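You operate a simulated robot arm through the tools that you are given. There is no shell and no other tool.

Carry out the task below with a simulated robot arm. There is one attempt and no reset: what you move stays moved.

JOB
Blow cover 27 dry all round on the turning plate, then shut the air off.
Fine: air box in the orange holder before the valve opens; turn the plate through TWO, THREE and FOUR; leave the other wet covers. Set down upright: yellow air box.

It is judged by the outcome, as a careful person would: the job done as asked, and still so three seconds after it is handed in. It fails if anything else is knocked over, pushed out of place, dropped, spilled or broken. A push-on lid holds only when it is set on centred and level and pressed home; a screw cap is set on level and turned clockwise until tight.

ROBOT AND FRAMES
A 6-joint arm with a two-finger gripper, fixed in place. Base frame: the origin is at the foot of the arm, x ahead of it, y to its left, z up; the work surface is at about z = 0.884. Units: m, rad, N and s.
Its first joint turns from -2.897 to 2.897 rad. Payload 2.45 kg.
The tool frame sits at the grasp point between the pads (the TCP): z along the fingers, y along the line on which they close. The tips reach 0.02 m beyond it. The gripper opens to 0.14 m. The gripper's body begins 0.168 m behind the TCP.
Orientation is that of the tool frame in the base frame, as [roll, pitch, yaw] about the fixed x, y, z axes, in that order (R = Rz(yaw) Ry(pitch) Rx(roll)). With the fingers straight down and closing along the base's y, the tool's x points along the base's -x, its y along +y and its z along -z.

CONTROLS
- The arm moves only by the tool drive_tool. Its argument "commands" is a list of rows, each a list of 3 entries, a list of its own where there are three numbers: the turn, a rotation vector about the base's x, y, z in degrees, then the shift along the base's x, y, z in m, then the finger opening in m, from 0 to 0.14. In form: [[[ax, ay, az], [dx, dy, dz], hand], ...]. A call has 1 to 20 rows; each row shifts and turns the commanded pose from where the row before left it. Each row takes 0.2 s and may step no farther than 0.05 m and 0.15 rad from the row before; otherwise, or with a gripper value out of range, the whole call is refused. Where a pose cannot be reached the arm comes as near as it can. A force on the tool above 90 N (or 10 N above the force at the start of the call, whichever is more), or a blocked arm, ends the call early, and 0.2 s more pass. The fingers move at their own pace (about 0.045 m/s each) and stop on an object; they squeeze with about 45 N. The grip force told is the motor's: it shows also when the fingers shut on nothing. Time passes only in rows, and 0.2 s behind the last, so rows that do not move let the fingers close. It gives the time, the measured TCP pose, the force on the tool (base axes), the opening and the grip force at its end, in the units of the frame above (readings bear some noise), with the torque about the TCP (base axes, N m) and any sound that the robot's microphone picked up.
- Cameras (640 x 400 px; columns grow to the right, rows downward): "scene" is fixed at [0.0692, -0.5022, 1.4658]; the picture's right is [0.54, -0.84, 0.00], its down [-0.38, -0.24, -0.89] and it looks along [0.75, 0.48, -0.45] (base axes); focal length 338 px, centre (320, 200). "wrist" rides on the gripper at [0.078, 0.011, -0.209] in the tool frame; the picture's right is [-0.14, 0.99, 0.00], its down [-0.92, -0.13, -0.37] and it looks along [-0.37, -0.05, 0.93] (tool axes); focal length 280 px, centre (320, 200). There is no depth. A picture from a camera that has moved, and an enlarged one, comes with that camera's place and axes in the base frame and with its lens. The place of the scene camera against the robot may be out by one fixed shift of up to 0.025 m in any direction.
- get_image(camera): a new picture of that camera. No time passes.
- enlarge(camera, box): a new picture of the part [left, top, right, bottom] of that camera's present view, enlarged. No time passes.
- sign_off(): hands the job in; it is judged then, once.

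Places have to be worked out from the pictures, the camera data and where the tool is seen. Open the gripper and draw the arm clear of the work before you hand the job in, unless the task says otherwise.

The tools are called as a command line: name --argument value ..., lists and objects as JSON in quotes. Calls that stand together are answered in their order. drive_tool: Moves the arm, as the interface text tells. Its arguments: {"type":"object","properties":{"commands":{"type":"array","items":{"type":"array"}}},"required":["commands"]} The other tools are called the same way: get_image (camera) takes a picture; enlarge (camera, box) takes an enlarged picture of a part of a camera's view; sign_off () hands the job in.

At the start:

```text
time_s: 0.0
ee_pos: [0.804, -0.1533, 1.1911]
ee_rot: [3.141, 0.001, 3.142]
ft_force: [0.5, 0.1, 0.1]
moment: [-0.01, -0.02, 0.0]
finger_gap: 0.1399
grasp_force: 0.0
```

scene: 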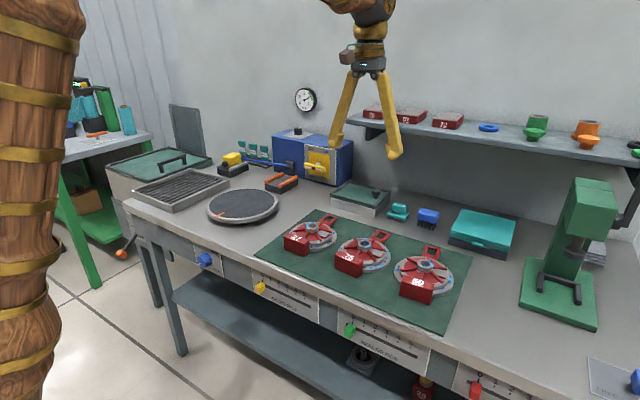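
wrist: 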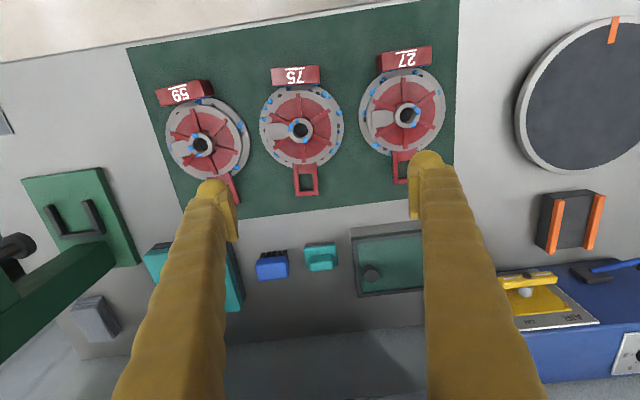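

I'll look closely at the scene first: the covers on the green mat, the turning plate, the orange holder, the blue air unit with the yellow valve, and the yellow air box.

enlarge --camera "scene" --box '[180, 80, 400, 220]'

enlarge --camera "scene" --box '[240, 190, 480, 340]'

enlarge --camera "wrist" --box '[440, 0, 640, 400]'

enlarge --camera "wrist" --box '[140, 30, 460, 230]'

enlarge --camera "scene" --box '[180, 180, 300, 300]'

```text
2.86 times, centred on (290, 150) of scene
camera zoom: at [0.0692, -0.5022, 1.4658], right [0.54, -0.84, 0.0], down [-0.38, -0.24, -0.89], along [0.75, 0.48, -0.45], focal length 967 px, centre (406, 343)
```

zoom: 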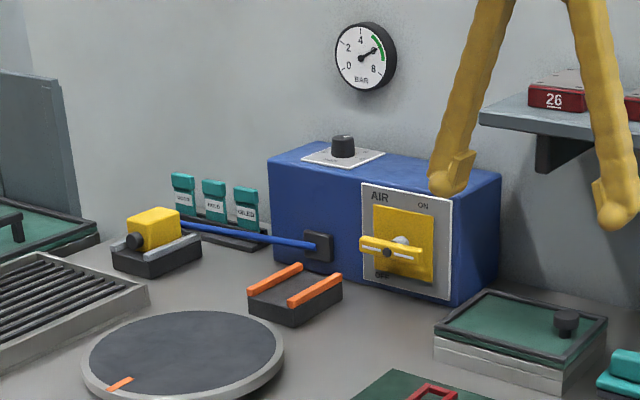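

```text
2.67 times, centred on (360, 265) of scene
camera zoom: at [0.0692, -0.5022, 1.4658], right [0.54, -0.84, 0.0], down [-0.38, -0.24, -0.89], along [0.75, 0.48, -0.45], focal length 902 px, centre (213, 27)
```

zoom: 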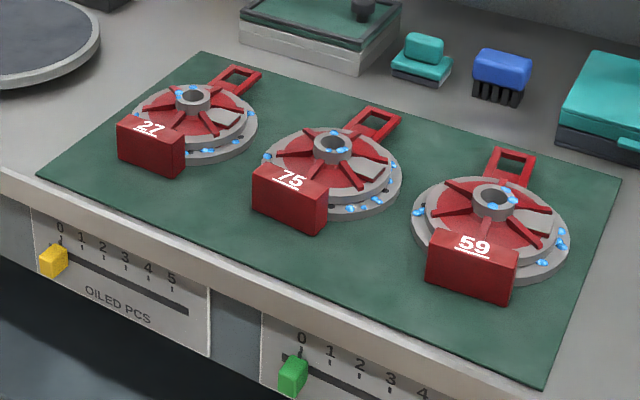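

```text
1.00 times, centred on (540, 200) of wrist (not enlarged: the box is as wide or as high as the picture)
camera zoom: at [0.7252, -0.1418, 1.4014], right [0.14, 0.99, 0.0], down [0.92, -0.13, 0.37], along [0.37, -0.05, -0.93], focal length 280 px, centre (100, 200)
```

zoom: 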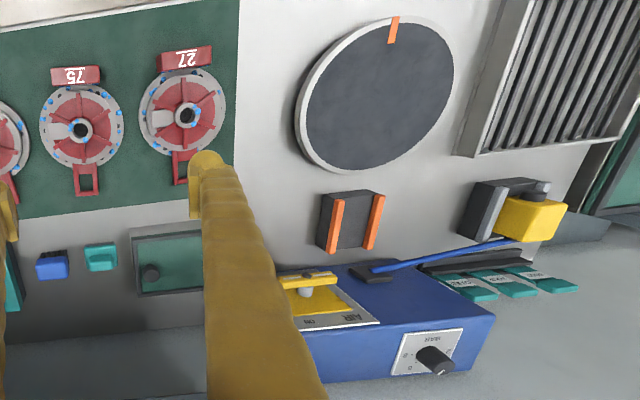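

```text
2.00 times, centred on (300, 130) of wrist
camera zoom: at [0.7252, -0.1418, 1.4014], right [0.14, 0.99, 0.0], down [0.92, -0.13, 0.37], along [0.37, -0.05, -0.93], focal length 561 px, centre (360, 340)
```

zoom: 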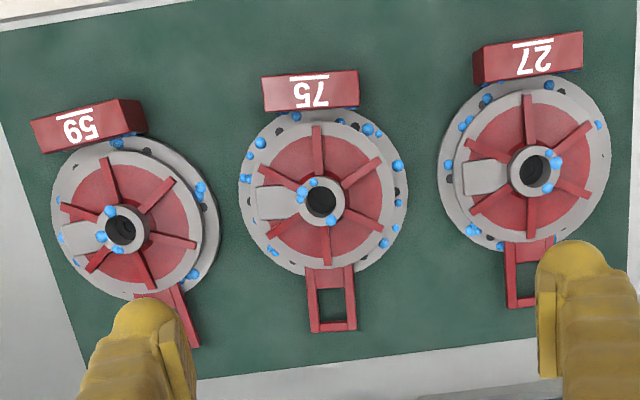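

```text
3.33 times, centred on (240, 240) of scene
camera zoom: at [0.0692, -0.5022, 1.4658], right [0.54, -0.84, 0.0], down [-0.38, -0.24, -0.89], along [0.75, 0.48, -0.45], focal length 1128 px, centre (587, 67)
```

zoom: 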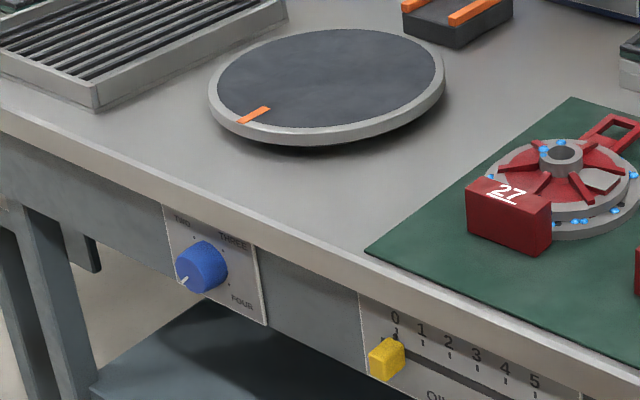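

The turning plate seems to be driven by the blue knob on the bench front, which has positions up to FOUR. I'll enlarge the knob panel, the valve panel, the air box and the holders to read them.

enlarge --camera "scene" --box '[180, 235, 245, 285]'

enlarge --camera "scene" --box '[280, 130, 360, 190]'

enlarge --camera "scene" --box '[210, 130, 300, 195]'

enlarge --camera "wrist" --box '[540, 140, 740, 300]'

enlarge --camera "scene" --box '[180, 240, 500, 400]'

enlarge --camera "scene" --box '[360, 90, 640, 260]'

```text
8.00 times, centred on (212, 260) of scene
camera zoom: at [0.0692, -0.5022, 1.4658], right [0.54, -0.84, 0.0], down [-0.38, -0.24, -0.89], along [0.75, 0.48, -0.45], focal length 2706 px, centre (1180, -280)
```

zoom: 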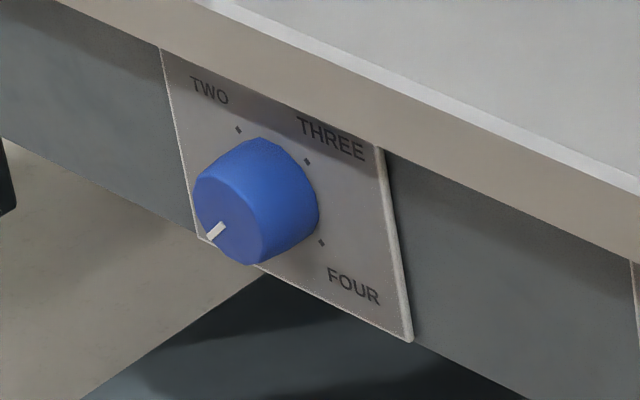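

```text
6.67 times, centred on (320, 160) of scene
camera zoom: at [0.0692, -0.5022, 1.4658], right [0.54, -0.84, 0.0], down [-0.38, -0.24, -0.89], along [0.75, 0.48, -0.45], focal length 2255 px, centre (320, 467)
```

zoom: 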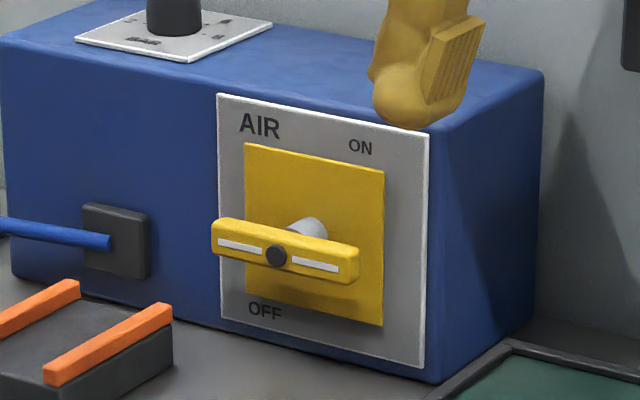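

```text
6.15 times, centred on (255, 162) of scene
camera zoom: at [0.0692, -0.5022, 1.4658], right [0.54, -0.84, 0.0], down [-0.38, -0.24, -0.89], along [0.75, 0.48, -0.45], focal length 2082 px, centre (720, 431)
```

zoom: 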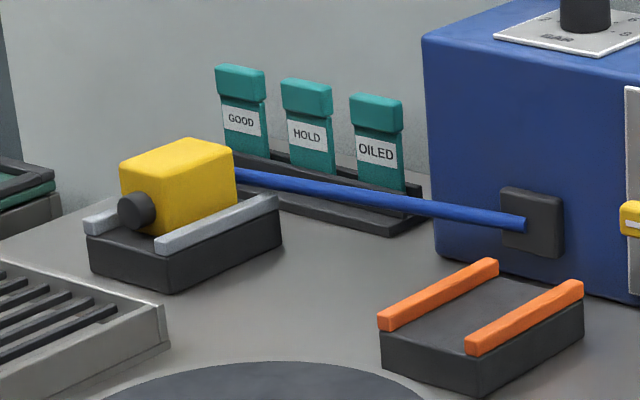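

```text
refused: 740 is not a number from 0 to 640
```

```text
2.00 times, centred on (340, 320) of scene
camera zoom: at [0.0692, -0.5022, 1.4658], right [0.54, -0.84, 0.0], down [-0.38, -0.24, -0.89], along [0.75, 0.48, -0.45], focal length 677 px, centre (280, -40)
```

zoom: 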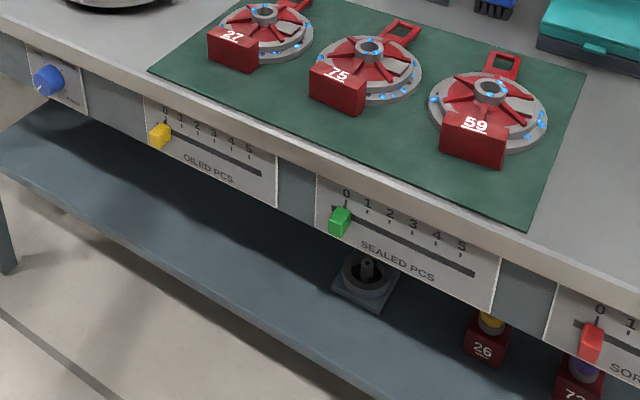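

```text
2.29 times, centred on (500, 175) of scene
camera zoom: at [0.0692, -0.5022, 1.4658], right [0.54, -0.84, 0.0], down [-0.38, -0.24, -0.89], along [0.75, 0.48, -0.45], focal length 773 px, centre (-91, 257)
```

zoom: 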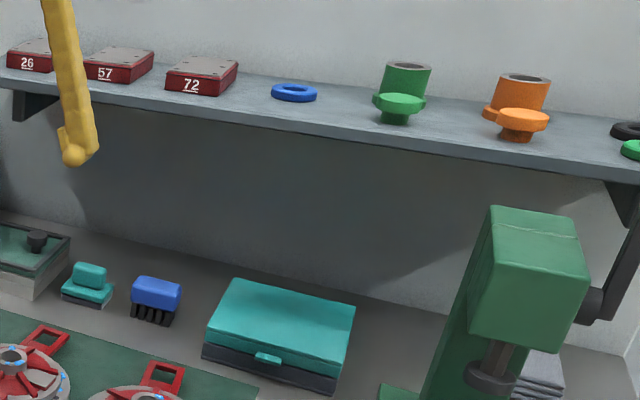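

Labels read: the plate knob has TWO, THREE and FOUR, with its white mark now at the unlabelled first place, and the AIR valve has ON at upper right and OFF at lower left. I move the tool left at the same height, to about (0.70, 0.27), to view the plate, holders, air box and valve from above.

drive_tool --commands '[[[0, 0, 0], [-0.02, 0.05, 0], 0.14], [[0, 0, 0], [-0.02, 0.05, 0], 0.14], [[0, 0, 0], [-0.02, 0.05, 0], 0.14], [[0, 0, 0], [-0.02, 0.045, 0], 0.14], [[0, 0, 0], [-0.02, 0.045, 0], 0.14], [[0, 0, 0], [0, 0.05, 0], 0.14], [[0, 0, 0], [0, 0.05, 0], 0.14], [[0, 0, 0], [0, 0.05, 0], 0.14], [[0, 0, 0], [0, 0.03, 0], 0.14], [[0, 0, 0], [0, 0, 0], 0.14]]'

get_image --camera "wrist"

get_image --camera "scene"

```text
refused: row 1 steps farther than a row can; nothing moved
```

```text
taken
camera wrist: at [0.7252, -0.1418, 1.4014], right [0.14, 0.99, 0.0], down [0.92, -0.13, 0.37], along [0.37, -0.05, -0.93], focal length 280 px, centre (320, 200)
```

wrist: 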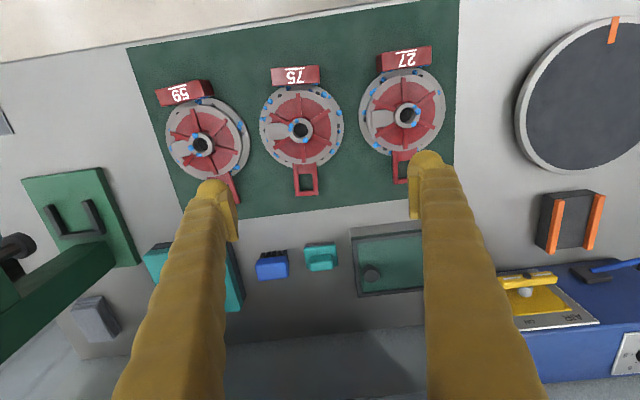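

```text
taken
```

scene: 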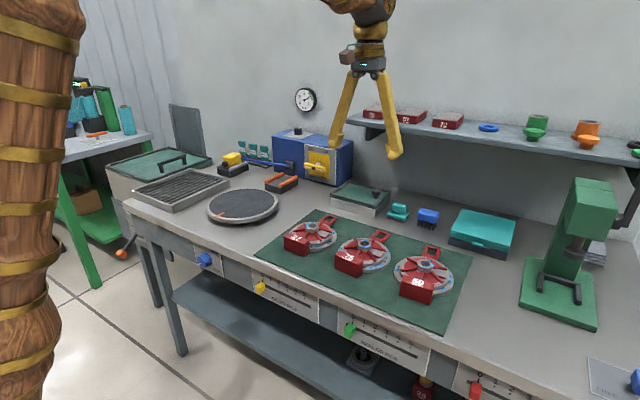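

The rows were refused because a combined step came out over 0.05 m. I repeat the same leftward move with smaller steps.

drive_tool --commands '[[[0, 0, 0], [-0.012, 0.045, 0], 0.14], [[0, 0, 0], [-0.012, 0.045, 0], 0.14], [[0, 0, 0], [-0.012, 0.045, 0], 0.14], [[0, 0, 0], [-0.012, 0.045, 0], 0.14], [[0, 0, 0], [-0.012, 0.045, 0], 0.14], [[0, 0, 0], [-0.012, 0.045, 0], 0.14], [[0, 0, 0], [-0.012, 0.045, 0], 0.14], [[0, 0, 0], [-0.012, 0.045, 0], 0.14], [[0, 0, 0], [0, 0.045, 0], 0.14], [[0, 0, 0], [0, 0, 0], 0.14]]'

get_image --camera "wrist"

get_image --camera "scene"

```text
time_s: 2.2
ee_pos: [0.7071, 0.2512, 1.1921]
ee_rot: [3.142, 0.0, 3.141]
ft_force: [0.3, -0.1, -0.2]
moment: [0.01, 0.02, -0.01]
finger_gap: 0.1399
grasp_force: 0.0
```

```text
taken
camera wrist: at [0.6292, 0.2629, 1.4012], right [0.14, 0.99, 0.0], down [0.92, -0.13, 0.37], along [0.37, -0.05, -0.93], focal length 280 px, centre (320, 200)
```

wrist: 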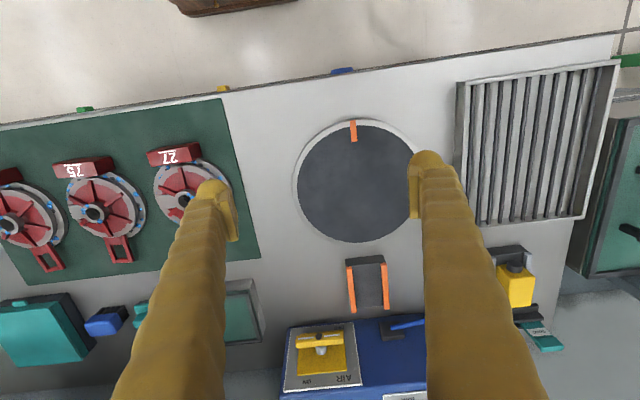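

```text
taken
```

scene: 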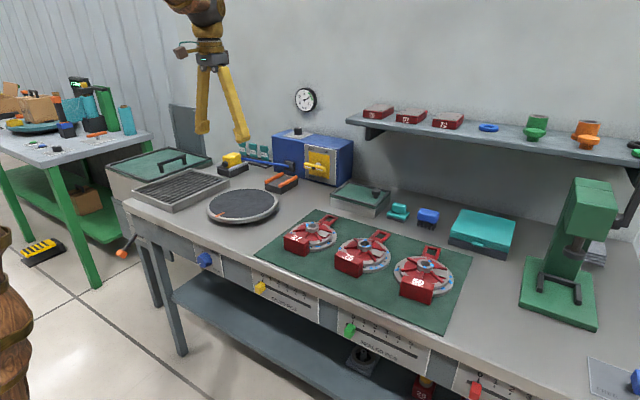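

From this view I judge the plate centre near (0.80, 0.31), the orange holder near (1.02, 0.31) and the air box near (1.04, 0.59). Next I go to about (0.66, 0.01, 1.08) for a close oblique look at cover 27.

drive_tool --commands '[[[0, 0, 0], [-0.008, -0.04, -0.015], 0.14], [[0, 0, 0], [-0.008, -0.04, -0.015], 0.14], [[0, 0, 0], [-0.008, -0.04, -0.02], 0.14], [[0, 0, 0], [-0.008, -0.04, -0.02], 0.14], [[0, 0, 0], [-0.008, -0.04, -0.02], 0.14], [[0, 0, 0], [-0.008, -0.04, -0.02], 0.14], [[0, 0, 0], [0, 0, 0], 0.14]]'

get_image --camera "wrist"

enlarge --camera "wrist" --box '[220, 140, 460, 290]'

```text
time_s: 3.8
ee_pos: [0.6579, 0.0122, 1.0834]
ee_rot: [-3.141, 0.002, -3.137]
ft_force: [-0.9, 0.8, -0.1]
moment: [0.0, 0.04, 0.0]
finger_gap: 0.1402
grasp_force: 0.1
```

```text
taken
camera wrist: at [0.5803, 0.0231, 1.2927], right [0.14, 0.99, 0.0], down [0.92, -0.13, 0.37], along [0.37, -0.05, -0.93], focal length 280 px, centre (320, 200)
```

wrist: 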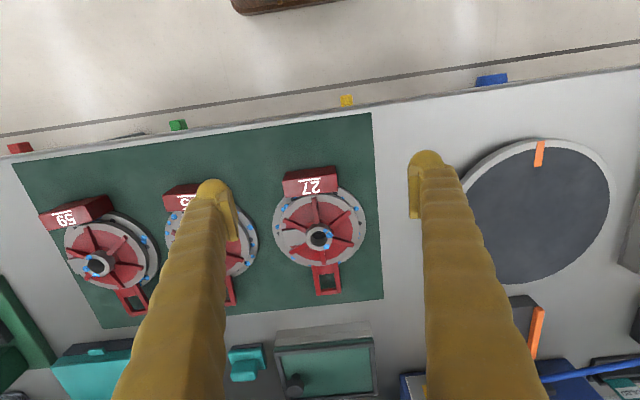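

```text
2.67 times, centred on (340, 215) of wrist
camera zoom: at [0.5803, 0.0231, 1.2927], right [0.14, 0.99, 0.0], down [0.92, -0.13, 0.37], along [0.37, -0.05, -0.93], focal length 748 px, centre (267, 160)
```

zoom: 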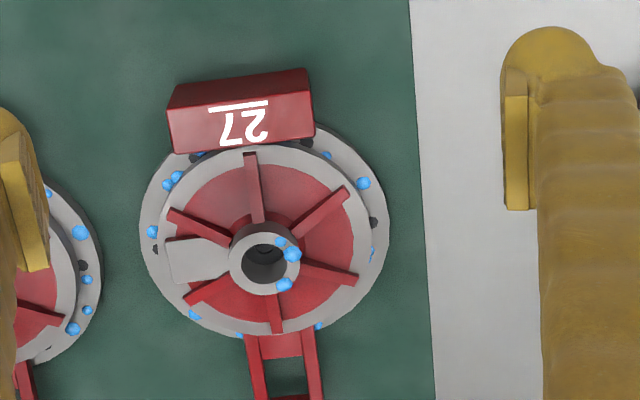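

Cover 27's hub is at about (0.782, -0.006), top z ≈ 0.935, about 0.04 m across, with a 0.137 m flange. Next I move to about (0.72, 0.25, 1.12) and tilt the tool 25° outward to study the valve, holder and air box.

drive_tool --commands '[[[0, 0, 0], [0.008, 0.04, 0.006], 0.14], [[0, 0, 0], [0.01, 0.04, 0.006], 0.14], [[0, 0, 0], [0.01, 0.04, 0.006], 0.14], [[0, -5, 0], [0.01, 0.04, 0.006], 0.14], [[0, -5, 0], [0.01, 0.04, 0.006], 0.14], [[0, -5, 0], [0.01, 0.04, 0.006], 0.14], [[0, -5, 0], [0, 0, 0], 0.14], [[0, -5, 0], [0, 0, 0], 0.14], [[0, 0, 0], [0, 0, 0], 0.14]]'

get_image --camera "wrist"

enlarge --camera "wrist" --box '[220, 150, 420, 275]'

get_image --camera "scene"

```text
time_s: 5.8
ee_pos: [0.7165, 0.2522, 1.1184]
ee_rot: [-3.141, 0.439, 3.141]
ft_force: [0.3, 0.8, -0.1]
moment: [0.0, 0.02, -0.02]
finger_gap: 0.1399
grasp_force: 0.0
```

```text
taken
camera wrist: at [0.5575, 0.2637, 1.2749], right [0.12, 0.99, 0.06], down [0.68, -0.13, 0.72], along [0.72, -0.05, -0.69], focal length 280 px, centre (320, 200)
```

wrist: 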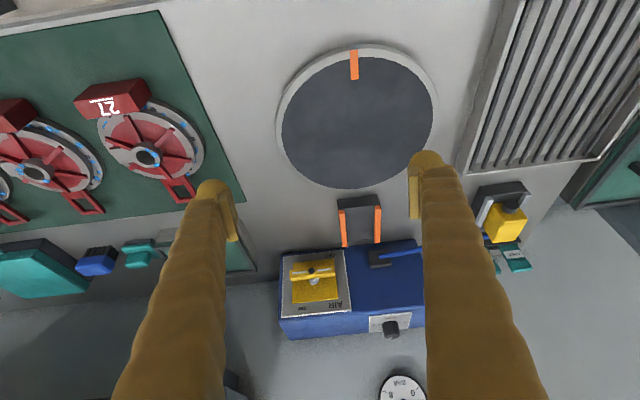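

```text
3.20 times, centred on (320, 212) of wrist
camera zoom: at [0.5575, 0.2637, 1.2749], right [0.12, 0.99, 0.06], down [0.68, -0.13, 0.72], along [0.72, -0.05, -0.69], focal length 897 px, centre (320, 160)
```

zoom: 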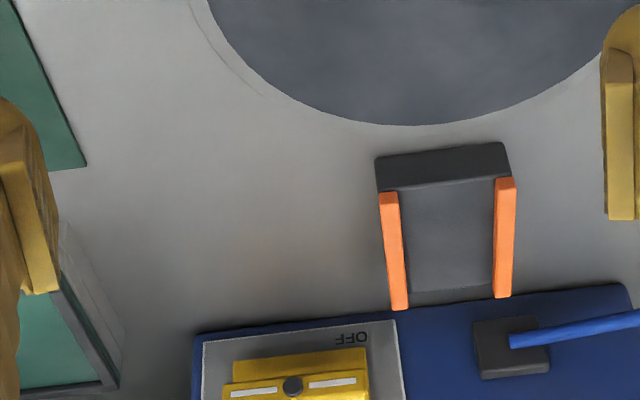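

```text
taken
```

scene: 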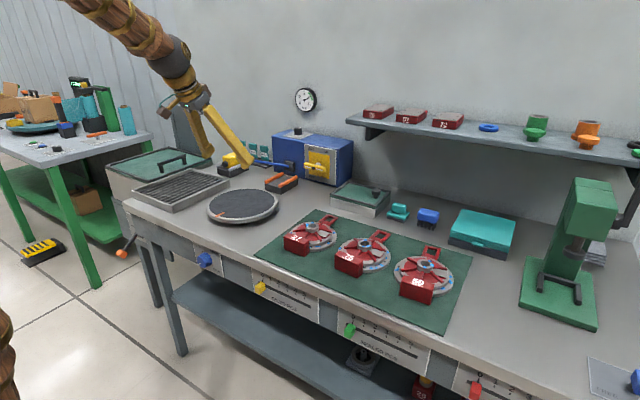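

The orange holder's rails run along x from about 0.968 to 1.09, at y ≈ 0.273 and 0.345, with their tops near z 0.925. Now I enlarge the air box and the valve from this viewpoint.

enlarge --camera "wrist" --box '[450, 165, 550, 285]'

enlarge --camera "wrist" --box '[270, 235, 370, 345]'

enlarge --camera "scene" --box '[215, 140, 265, 185]'

```text
3.33 times, centred on (500, 225) of wrist
camera zoom: at [0.5575, 0.2637, 1.2749], right [0.12, 0.99, 0.06], down [0.68, -0.13, 0.72], along [0.72, -0.05, -0.69], focal length 935 px, centre (-280, 117)
```

zoom: 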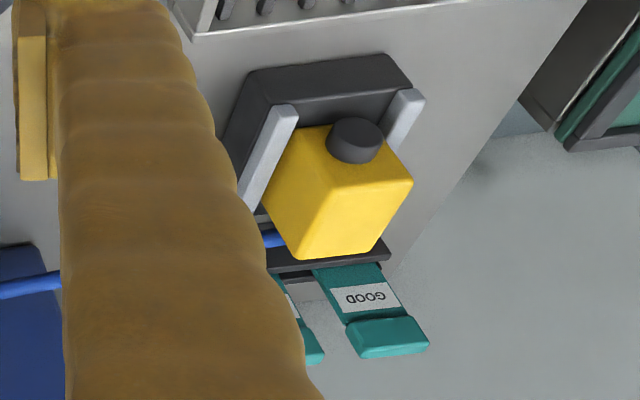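

```text
3.64 times, centred on (320, 290) of wrist
camera zoom: at [0.5575, 0.2637, 1.2749], right [0.12, 0.99, 0.06], down [0.68, -0.13, 0.72], along [0.72, -0.05, -0.69], focal length 1020 px, centre (320, -127)
```

zoom: 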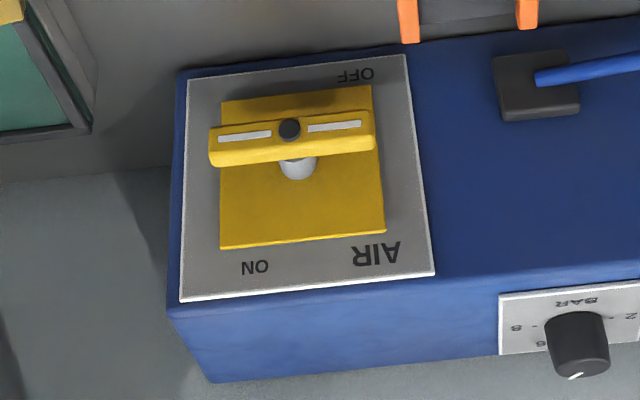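

```text
8.89 times, centred on (240, 162) of scene
camera zoom: at [0.0692, -0.5022, 1.4658], right [0.54, -0.84, 0.0], down [-0.38, -0.24, -0.89], along [0.75, 0.48, -0.45], focal length 3007 px, centre (1031, 533)
```

zoom: 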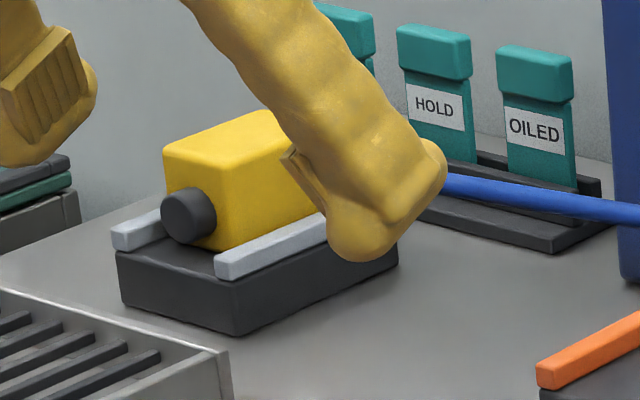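

The valve axis is at about (y 0.191, z 0.966), with the bar near x 1.106 and lying horizontal, 0.10 m long. I move to (0.82, 0.50, 1.15) and tilt further, to see the air box closely.

drive_tool --commands '[[[0, 0, 0], [0.012, 0.035, 0.005], 0.14], [[0, 0, 0], [0.012, 0.035, 0.005], 0.14], [[0, 0, 0], [0.012, 0.035, 0.005], 0.14], [[0, 0, 0], [0.012, 0.035, 0.005], 0.14], [[0, 0, 0], [0.012, 0.035, 0.005], 0.14], [[0, -5, 0], [0.012, 0.035, 0.005], 0.14], [[0, -5, 0], [0.012, 0.035, 0.0], 0.14], [[0, -5, 0], [0.012, 0.0, 0], 0.14], [[0, -5, 0], [0, 0, 0], 0.14], [[0, 0, 0], [0, 0, 0], 0.14]]'

get_image --camera "wrist"

enlarge --camera "wrist" --box '[270, 120, 430, 230]'

get_image --camera "scene"

```text
time_s: 8.0
ee_pos: [0.8133, 0.4971, 1.1478]
ee_rot: [-3.141, 0.787, -3.14]
ft_force: [-0.2, -0.1, 0.2]
moment: [-0.02, -0.03, 0.01]
finger_gap: 0.1402
grasp_force: 0.1
```

```text
taken
camera wrist: at [0.6105, 0.5078, 1.2412], right [0.1, 0.99, 0.1], down [0.39, -0.13, 0.91], along [0.92, -0.05, -0.4], focal length 280 px, centre (320, 200)
```

wrist: 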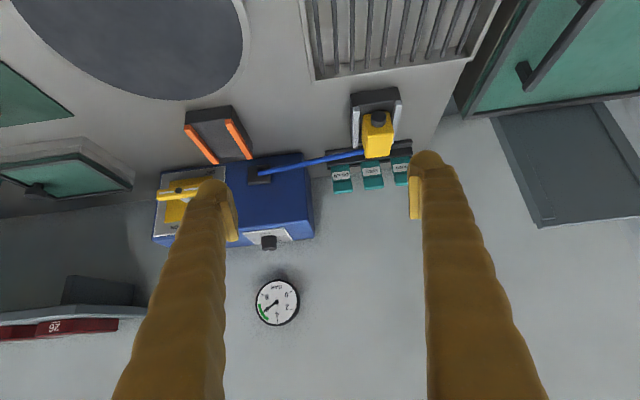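

```text
3.64 times, centred on (350, 175) of wrist
camera zoom: at [0.6105, 0.5078, 1.2412], right [0.1, 0.99, 0.1], down [0.39, -0.13, 0.91], along [0.92, -0.05, -0.4], focal length 1020 px, centre (211, 291)
```

zoom: 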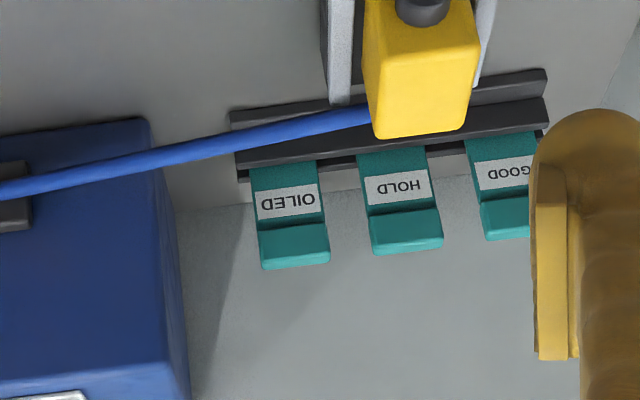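

```text
taken
```

scene: 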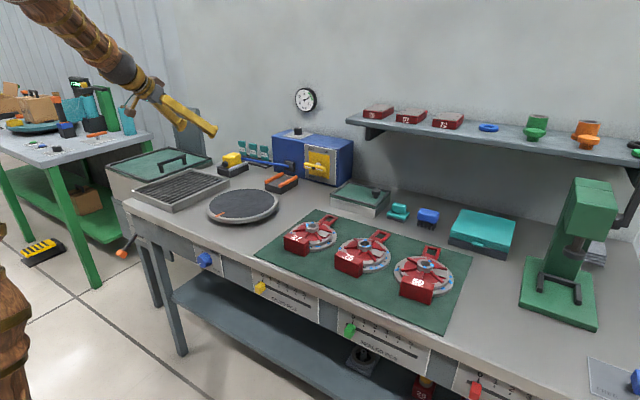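

The arm reaches this tilted pose easily. I enlarge the air box in its present holder, and the same box in the scene view, to size and place it.

enlarge --camera "wrist" --box '[335, 75, 425, 165]'

enlarge --camera "scene" --box '[215, 140, 265, 185]'

enlarge --camera "wrist" --box '[170, 90, 270, 190]'

```text
4.44 times, centred on (380, 120) of wrist
camera zoom: at [0.6105, 0.5078, 1.2412], right [0.1, 0.99, 0.1], down [0.39, -0.13, 0.91], along [0.92, -0.05, -0.4], focal length 1246 px, centre (53, 556)
```

zoom: 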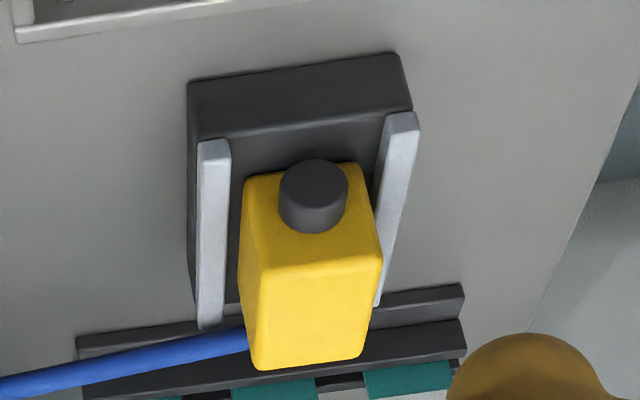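

```text
8.89 times, centred on (240, 162) of scene
camera zoom: at [0.0692, -0.5022, 1.4658], right [0.54, -0.84, 0.0], down [-0.38, -0.24, -0.89], along [0.75, 0.48, -0.45], focal length 3007 px, centre (1031, 533)
```

zoom: 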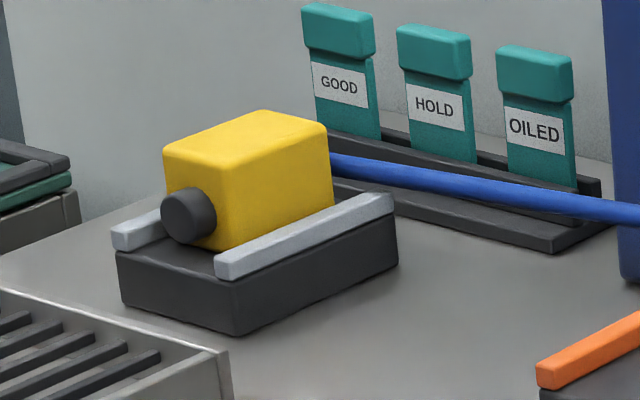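

```text
4.00 times, centred on (220, 140) of wrist
camera zoom: at [0.6105, 0.5078, 1.2412], right [0.1, 0.99, 0.1], down [0.39, -0.13, 0.91], along [0.92, -0.05, -0.4], focal length 1122 px, centre (720, 440)
```

zoom: 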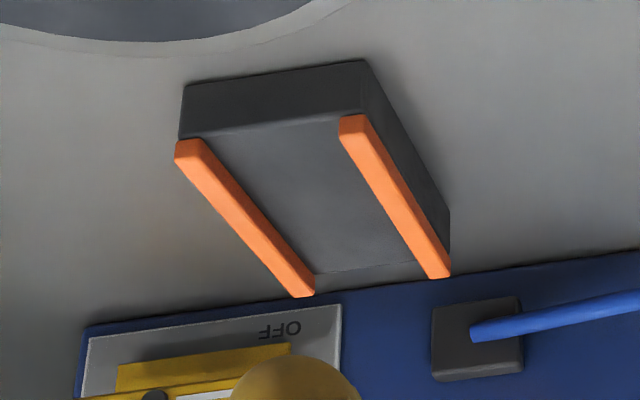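

I now judge the air box centre at about (1.053, 0.600), size 0.073 × 0.046 × 0.047 with its top at z ≈ 0.959 and rail tops at z ≈ 0.925. The orange holder is about -0.287 in y and -0.017 in x from it. I test the reach above the box with a 60° tilt, staying high.

drive_tool --commands '[[[0, -5, 0], [0.03, 0.02, 0], 0.1], [[0, -5, 0], [0.03, 0.02, 0], 0.1], [[0, -5, 0], [0.03, 0.02, 0], 0.1], [[0, 0, 0], [0.03, 0.02, 0], 0.1], [[0, 0, 0], [0.03, 0.02, 0], 0.1], [[0, 0, 0], [0.03, 0.003, 0], 0.1], [[0, 0, 0], [0.03, 0, 0], 0.1], [[0, 0, 0], [0.03, 0, 0], 0.1], [[0, 0, 0], [0, 0, 0], 0.1]]'

get_image --camera "wrist"

get_image --camera "scene"

```text
time_s: 10.0
ee_pos: [1.0519, 0.5997, 1.1472]
ee_rot: [-3.141, 1.047, -3.14]
ft_force: [-0.2, -0.2, 0.0]
moment: [0.0, -0.01, 0.0]
finger_gap: 0.1001
grasp_force: 0.1
```

```text
taken
camera wrist: at [0.8334, 0.6112, 1.1851], right [0.07, 0.99, 0.12], down [0.14, -0.13, 0.98], along [0.99, -0.05, -0.15], focal length 280 px, centre (320, 200)
```

wrist: 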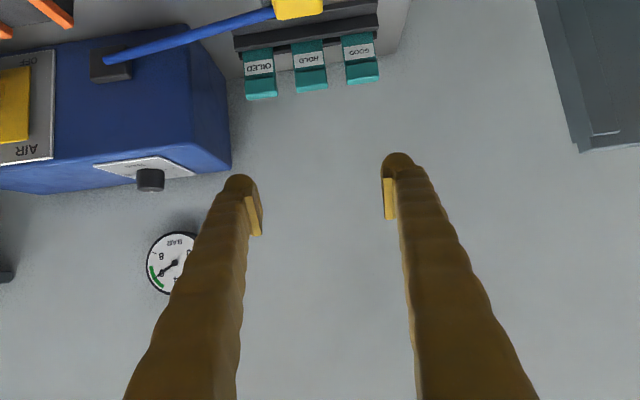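

```text
taken
```

scene: 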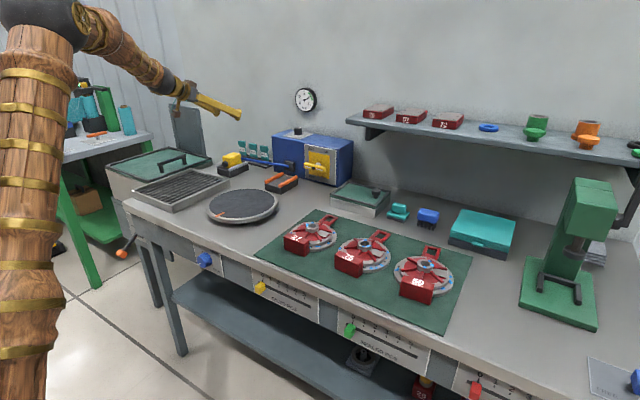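

The 60° tilt reaches. I descend above the box to z ≈ 1.00 with the fingers at 0.085 to check alignment before going lower.

drive_tool --commands '[[[0, 0, 0], [0, 0, -0.04], 0.085], [[0, 0, 0], [0, 0, -0.04], 0.085], [[0, 0, 0], [0, 0, -0.04], 0.085], [[0, 0, 0], [0, 0, -0.025], 0.085], [[0, 0, 0], [0, 0, 0], 0.085]]'

get_image --camera "wrist"

enlarge --camera "scene" --box '[195, 110, 305, 200]'

enlarge --camera "wrist" --box '[220, 50, 420, 220]'

```text
time_s: 11.2
ee_pos: [1.0529, 0.5989, 1.0033]
ee_rot: [-3.139, 1.046, -3.139]
ft_force: [-0.6, -0.2, 0.0]
moment: [-0.01, 0.01, 0.02]
finger_gap: 0.0853
grasp_force: 0.1
```

```text
taken
camera wrist: at [0.8335, 0.6105, 1.0393], right [0.07, 0.99, 0.12], down [0.14, -0.13, 0.98], along [0.99, -0.05, -0.15], focal length 280 px, centre (320, 200)
```

wrist: 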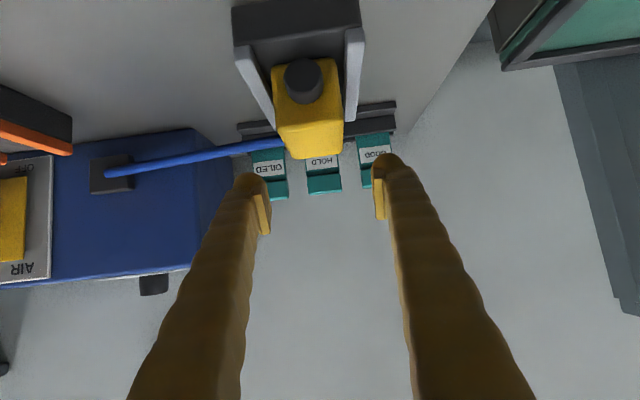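

```text
4.44 times, centred on (250, 155) of scene
camera zoom: at [0.0692, -0.5022, 1.4658], right [0.54, -0.84, 0.0], down [-0.38, -0.24, -0.89], along [0.75, 0.48, -0.45], focal length 1504 px, centre (631, 400)
```

zoom: 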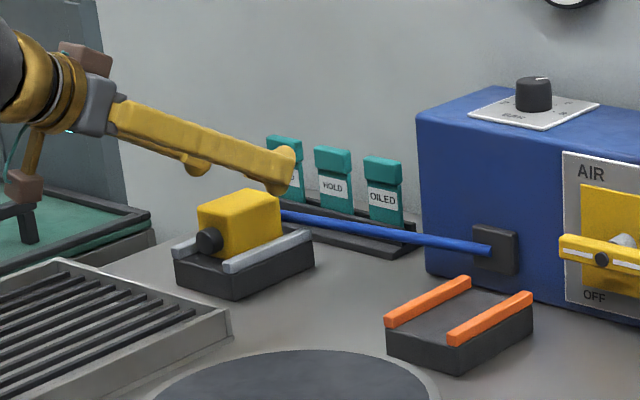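

```text
2.35 times, centred on (320, 135) of wrist
camera zoom: at [0.8335, 0.6105, 1.0393], right [0.07, 0.99, 0.12], down [0.14, -0.13, 0.98], along [0.99, -0.05, -0.15], focal length 660 px, centre (320, 353)
```

zoom: 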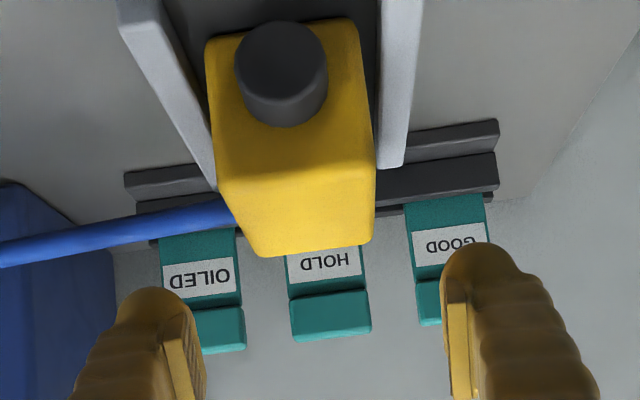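

Box rear edge is at x ≈ 1.087, centre y ≈ 0.5995, so the fingers are centred on it. I descend in small steps to z ≈ 0.955, keeping the tips above the rails.

drive_tool --commands '[[[0, 0, 0], [-0.003, 0, -0.015], 0.085], [[0, 0, 0], [-0.002, 0, -0.015], 0.085], [[0, 0, 0], [0, 0, -0.01], 0.085], [[0, 0, 0], [0, 0, -0.008], 0.085], [[0, 0, 0], [0, 0, 0], 0.085]]'

enlarge --camera "wrist" --box '[220, 50, 420, 220]'

enlarge --camera "scene" --box '[205, 130, 275, 190]'

```text
time_s: 12.4
ee_pos: [1.0482, 0.5999, 0.9545]
ee_rot: [-3.141, 1.047, -3.14]
ft_force: [-1.0, -0.2, -0.3]
moment: [-0.02, -0.01, -0.02]
finger_gap: 0.0849
grasp_force: 0.1
```

```text
2.35 times, centred on (320, 135) of wrist
camera zoom: at [0.8284, 0.6112, 0.9919], right [0.07, 0.99, 0.12], down [0.14, -0.13, 0.98], along [0.99, -0.05, -0.15], focal length 660 px, centre (320, 353)
```

zoom: 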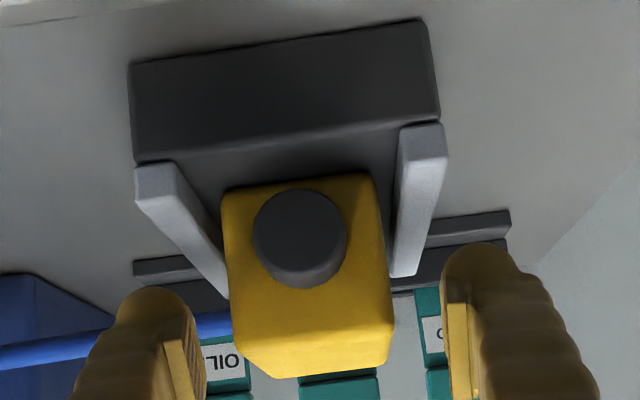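

```text
6.67 times, centred on (240, 160) of scene
camera zoom: at [0.0692, -0.5022, 1.4658], right [0.54, -0.84, 0.0], down [-0.38, -0.24, -0.89], along [0.75, 0.48, -0.45], focal length 2255 px, centre (853, 467)
```

zoom: 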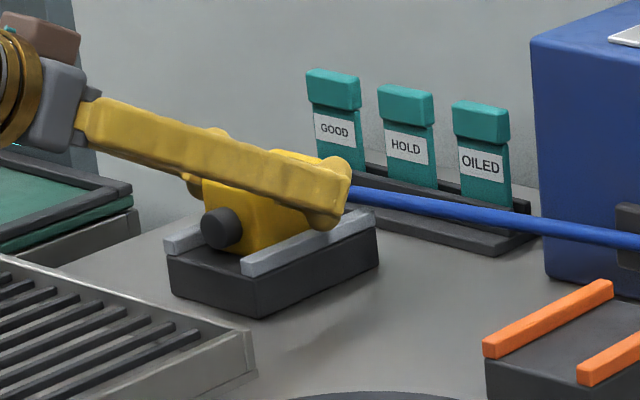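

The fingers sit around the box just above the rails with no contact forces. I close the gripper on it.

drive_tool --commands '[[[0, 0, 0], [0, 0, 0], 0.03], [[0, 0, 0], [0, 0, 0], 0.03], [[0, 0, 0], [0, 0, 0], 0.03], [[0, 0, 0], [0, 0, 0], 0.03], [[0, 0, 0], [0, 0, 0], 0.03], [[0, 0, 0], [0, 0, 0], 0.03]]'

enlarge --camera "wrist" --box '[220, 50, 420, 220]'

```text
time_s: 13.8
ee_pos: [1.0481, 0.6005, 0.954]
ee_rot: [-3.138, 1.048, -3.139]
ft_force: [-0.1, 0.8, -0.6]
moment: [0.03, 0.03, 0.07]
finger_gap: 0.0476
grasp_force: 44.8
```

```text
2.35 times, centred on (320, 135) of wrist
camera zoom: at [0.8284, 0.6112, 0.9919], right [0.07, 0.99, 0.12], down [0.14, -0.13, 0.98], along [0.99, -0.05, -0.15], focal length 660 px, centre (320, 353)
```

zoom: 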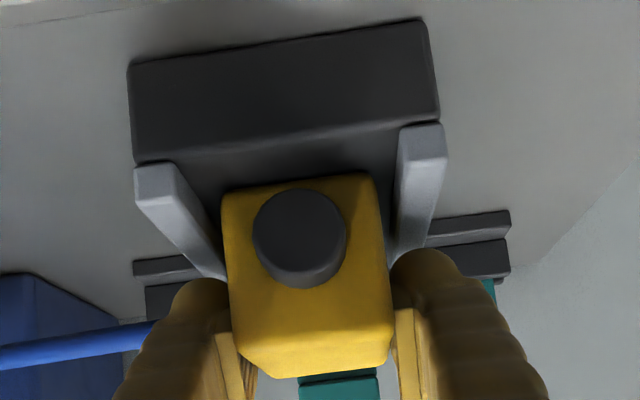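

The box is gripped (gap 0.0476, 45 N). I lift it straight up slowly by about 0.05 m and check the load and attitude.

drive_tool --commands '[[[0, 0, 0], [0, 0, 0.008], 0.03], [[0, 0, 0], [0, 0, 0.012], 0.03], [[0, 0, 0], [0, 0, 0.015], 0.03], [[0, 0, 0], [0, 0, 0.015], 0.03], [[0, 0, 0], [0, 0, 0], 0.03]]'

get_image --camera "wrist"

enlarge --camera "scene" --box '[205, 120, 305, 200]'

```text
time_s: 15.0
ee_pos: [1.0484, 0.5994, 1.0055]
ee_rot: [-3.141, 1.047, -3.139]
ft_force: [0.1, -0.1, -1.5]
moment: [-0.05, 0.01, -0.01]
finger_gap: 0.0479
grasp_force: 45.4
```

```text
taken
camera wrist: at [0.8283, 0.6113, 1.042], right [0.07, 0.99, 0.12], down [0.14, -0.13, 0.98], along [0.99, -0.05, -0.15], focal length 280 px, centre (320, 200)
```

wrist: 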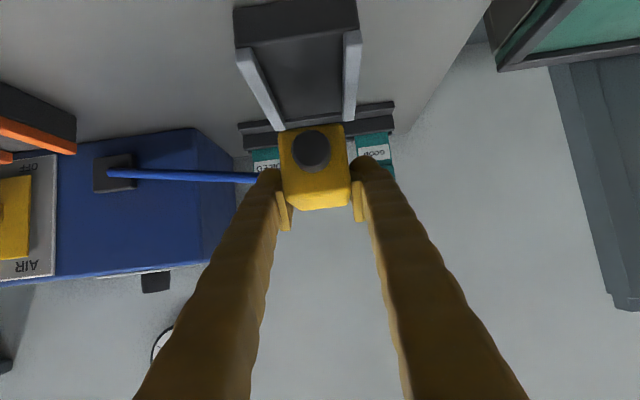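

```text
5.00 times, centred on (255, 160) of scene
camera zoom: at [0.0692, -0.5022, 1.4658], right [0.54, -0.84, 0.0], down [-0.38, -0.24, -0.89], along [0.75, 0.48, -0.45], focal length 1692 px, centre (645, 400)
```

zoom: 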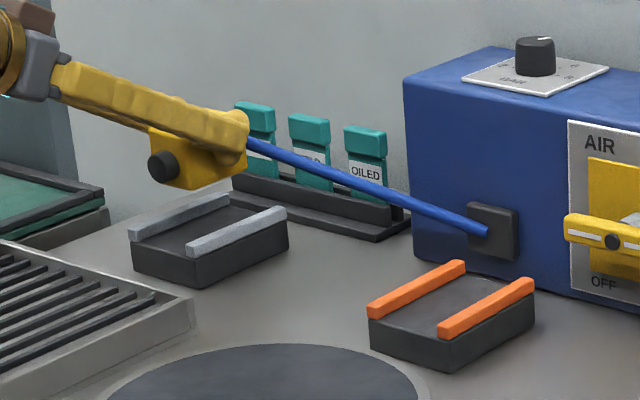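

The box came free cleanly, level, with the hose following. I carry it along -y to above the orange holder at the same height.

drive_tool --commands '[[[0, 0, 0], [-0.002, -0.03, 0], 0.03], [[0, 0, 0], [-0.002, -0.036, 0], 0.03], [[0, 0, 0], [-0.002, -0.036, 0], 0.03], [[0, 0, 0], [-0.002, -0.036, 0], 0.03], [[0, 0, 0], [-0.002, -0.036, 0], 0.03], [[0, 0, 0], [-0.002, -0.036, 0], 0.03], [[0, 0, 0], [-0.002, -0.036, 0], 0.03], [[0, 0, 0], [-0.002, -0.03, 0], 0.03], [[0, 0, 0], [0, -0.01, 0], 0.03], [[0, 0, 0], [0, 0, 0], 0.03]]'

get_image --camera "wrist"

enlarge --camera "wrist" --box '[220, 0, 420, 220]'

enlarge --camera "scene" --box '[235, 130, 345, 210]'

```text
time_s: 17.2
ee_pos: [1.0322, 0.3143, 1.0043]
ee_rot: [-3.14, 1.046, -3.14]
ft_force: [0.3, -0.2, -2.8]
moment: [-0.02, 0.03, 0.0]
finger_gap: 0.0479
grasp_force: 44.7
```

```text
taken
camera wrist: at [0.8125, 0.325, 1.042], right [0.07, 0.99, 0.12], down [0.14, -0.13, 0.98], along [0.99, -0.05, -0.15], focal length 280 px, centre (320, 200)
```

wrist: 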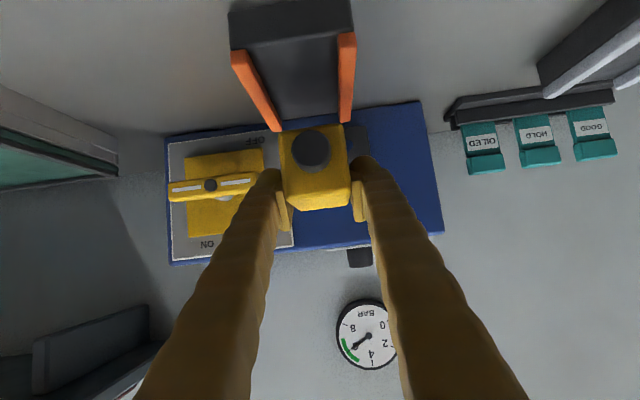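

```text
1.82 times, centred on (320, 110) of wrist
camera zoom: at [0.8125, 0.325, 1.042], right [0.07, 0.99, 0.12], down [0.14, -0.13, 0.98], along [0.99, -0.05, -0.15], focal length 510 px, centre (320, 364)
```

zoom: 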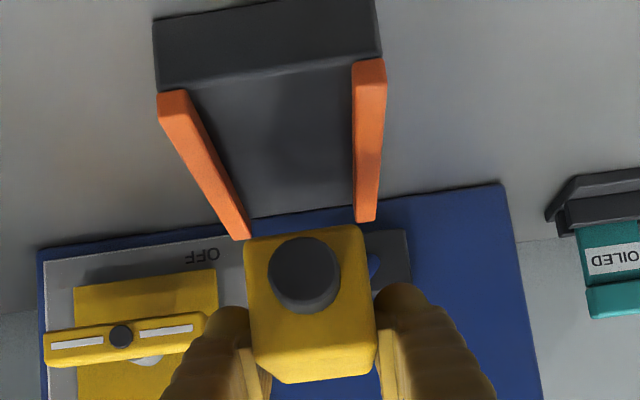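

```text
5.00 times, centred on (290, 170) of scene
camera zoom: at [0.0692, -0.5022, 1.4658], right [0.54, -0.84, 0.0], down [-0.38, -0.24, -0.89], along [0.75, 0.48, -0.45], focal length 1692 px, centre (470, 350)
```

zoom: 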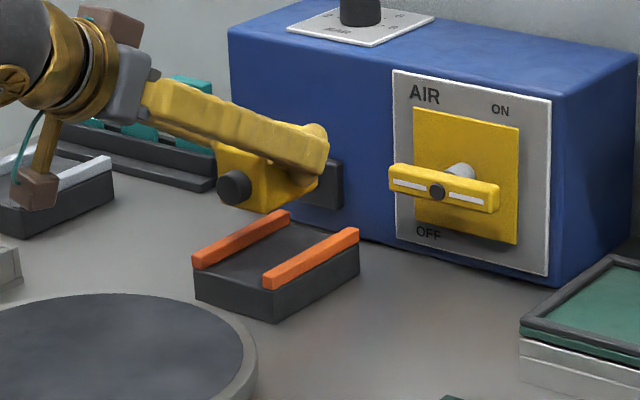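

Comparing with the old holder, the box needs about -0.003 m in y and +0.002 m in x to be centred between the orange rails (y ≈ 0.311). I correct and descend most of the way.

drive_tool --commands '[[[0, 0, 0], [0.002, -0.003, 0], 0.03], [[0, 0, 0], [0, 0, -0.012], 0.03], [[0, 0, 0], [0, 0, -0.012], 0.03], [[0, 0, 0], [0, 0, -0.008], 0.03], [[0, 0, 0], [0, 0, 0], 0.03]]'

enlarge --camera "wrist" --box '[220, 30, 420, 220]'

enlarge --camera "scene" --box '[255, 140, 325, 200]'

```text
time_s: 18.4
ee_pos: [1.0328, 0.3108, 0.973]
ee_rot: [-3.14, 1.047, -3.14]
ft_force: [0.9, 0.1, -2.1]
moment: [0.02, 0.01, 0.01]
finger_gap: 0.0476
grasp_force: 45.1
```

```text
2.11 times, centred on (320, 125) of wrist
camera zoom: at [0.8139, 0.3222, 1.0102], right [0.07, 0.99, 0.12], down [0.14, -0.13, 0.98], along [0.99, -0.05, -0.15], focal length 590 px, centre (320, 358)
```

zoom: 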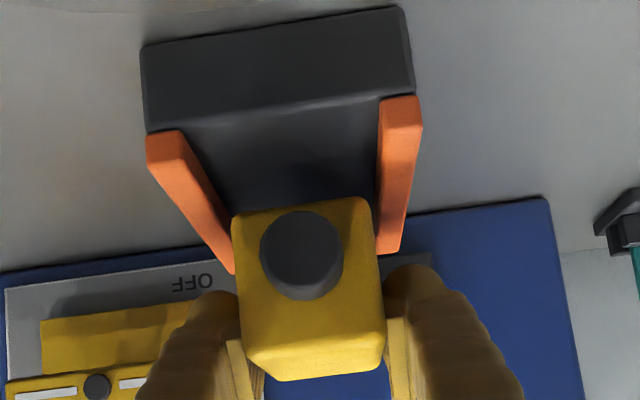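

```text
6.67 times, centred on (290, 170) of scene
camera zoom: at [0.0692, -0.5022, 1.4658], right [0.54, -0.84, 0.0], down [-0.38, -0.24, -0.89], along [0.75, 0.48, -0.45], focal length 2255 px, centre (520, 400)
```

zoom: 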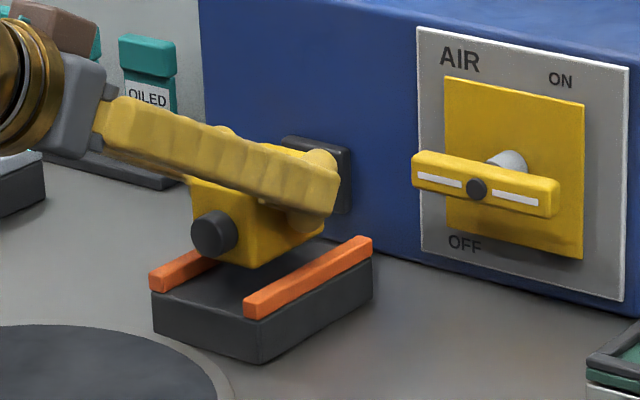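

In the view the left gap (about 7 mm) is larger than the right (about 3 mm), so I shift another -0.0025 m in y and lower the box onto the holder floor, watching the force.

drive_tool --commands '[[[0, 0, 0], [0, -0.0025, 0], 0.03], [[0, 0, 0], [0, 0, -0.006], 0.03], [[0, 0, 0], [0, 0, -0.006], 0.03], [[0, 0, 0], [0, 0, -0.004], 0.03], [[0, 0, 0], [0, 0, 0], 0.03]]'

enlarge --camera "wrist" --box '[220, 50, 420, 220]'

enlarge --camera "scene" --box '[255, 140, 325, 200]'

```text
time_s: 19.6
ee_pos: [1.034, 0.3089, 0.9569]
ee_rot: [-3.139, 1.049, -3.14]
ft_force: [0.4, 0.1, -1.9]
moment: [-0.01, 0.02, 0.0]
finger_gap: 0.0477
grasp_force: 45.3
```

```text
2.35 times, centred on (320, 135) of wrist
camera zoom: at [0.8143, 0.3199, 0.9942], right [0.07, 0.99, 0.12], down [0.14, -0.13, 0.98], along [0.99, -0.05, -0.15], focal length 660 px, centre (320, 353)
```

zoom: 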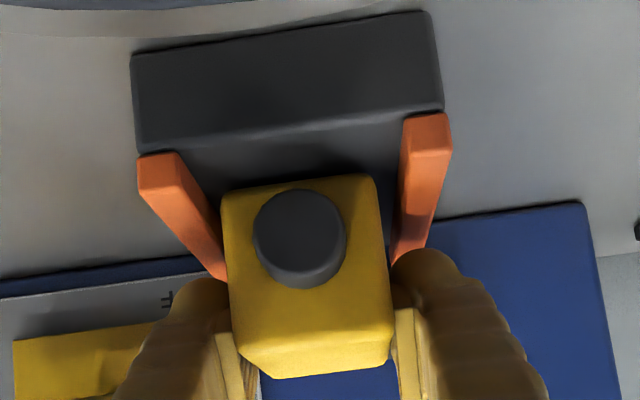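

```text
6.67 times, centred on (290, 170) of scene
camera zoom: at [0.0692, -0.5022, 1.4658], right [0.54, -0.84, 0.0], down [-0.38, -0.24, -0.89], along [0.75, 0.48, -0.45], focal length 2255 px, centre (520, 400)
```

zoom: 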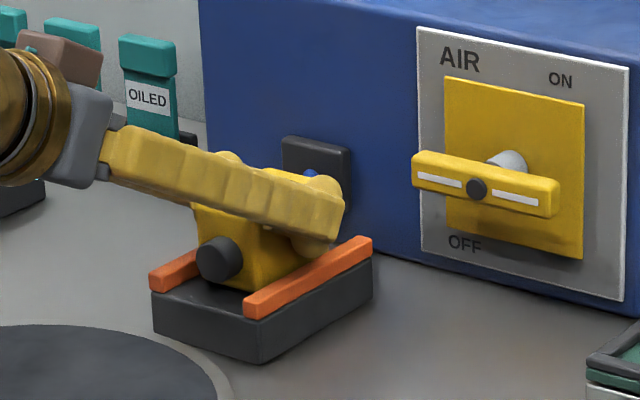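

The box is between the rails, with margins matching the old holder. I lower the last 3 mm in tiny steps until it sits.

drive_tool --commands '[[[0, 0, 0], [0, 0, -0.001], 0.03], [[0, 0, 0], [0, 0, -0.001], 0.03], [[0, 0, 0], [0, 0, -0.001], 0.03], [[0, 0, 0], [0, 0, 0], 0.03]]'

```text
time_s: 20.6
ee_pos: [1.0331, 0.3085, 0.955]
ee_rot: [-3.141, 1.048, -3.139]
ft_force: [-1.8, 0.9, 5.6]
moment: [0.05, 0.32, -0.04]
finger_gap: 0.0474
grasp_force: 45.0
```

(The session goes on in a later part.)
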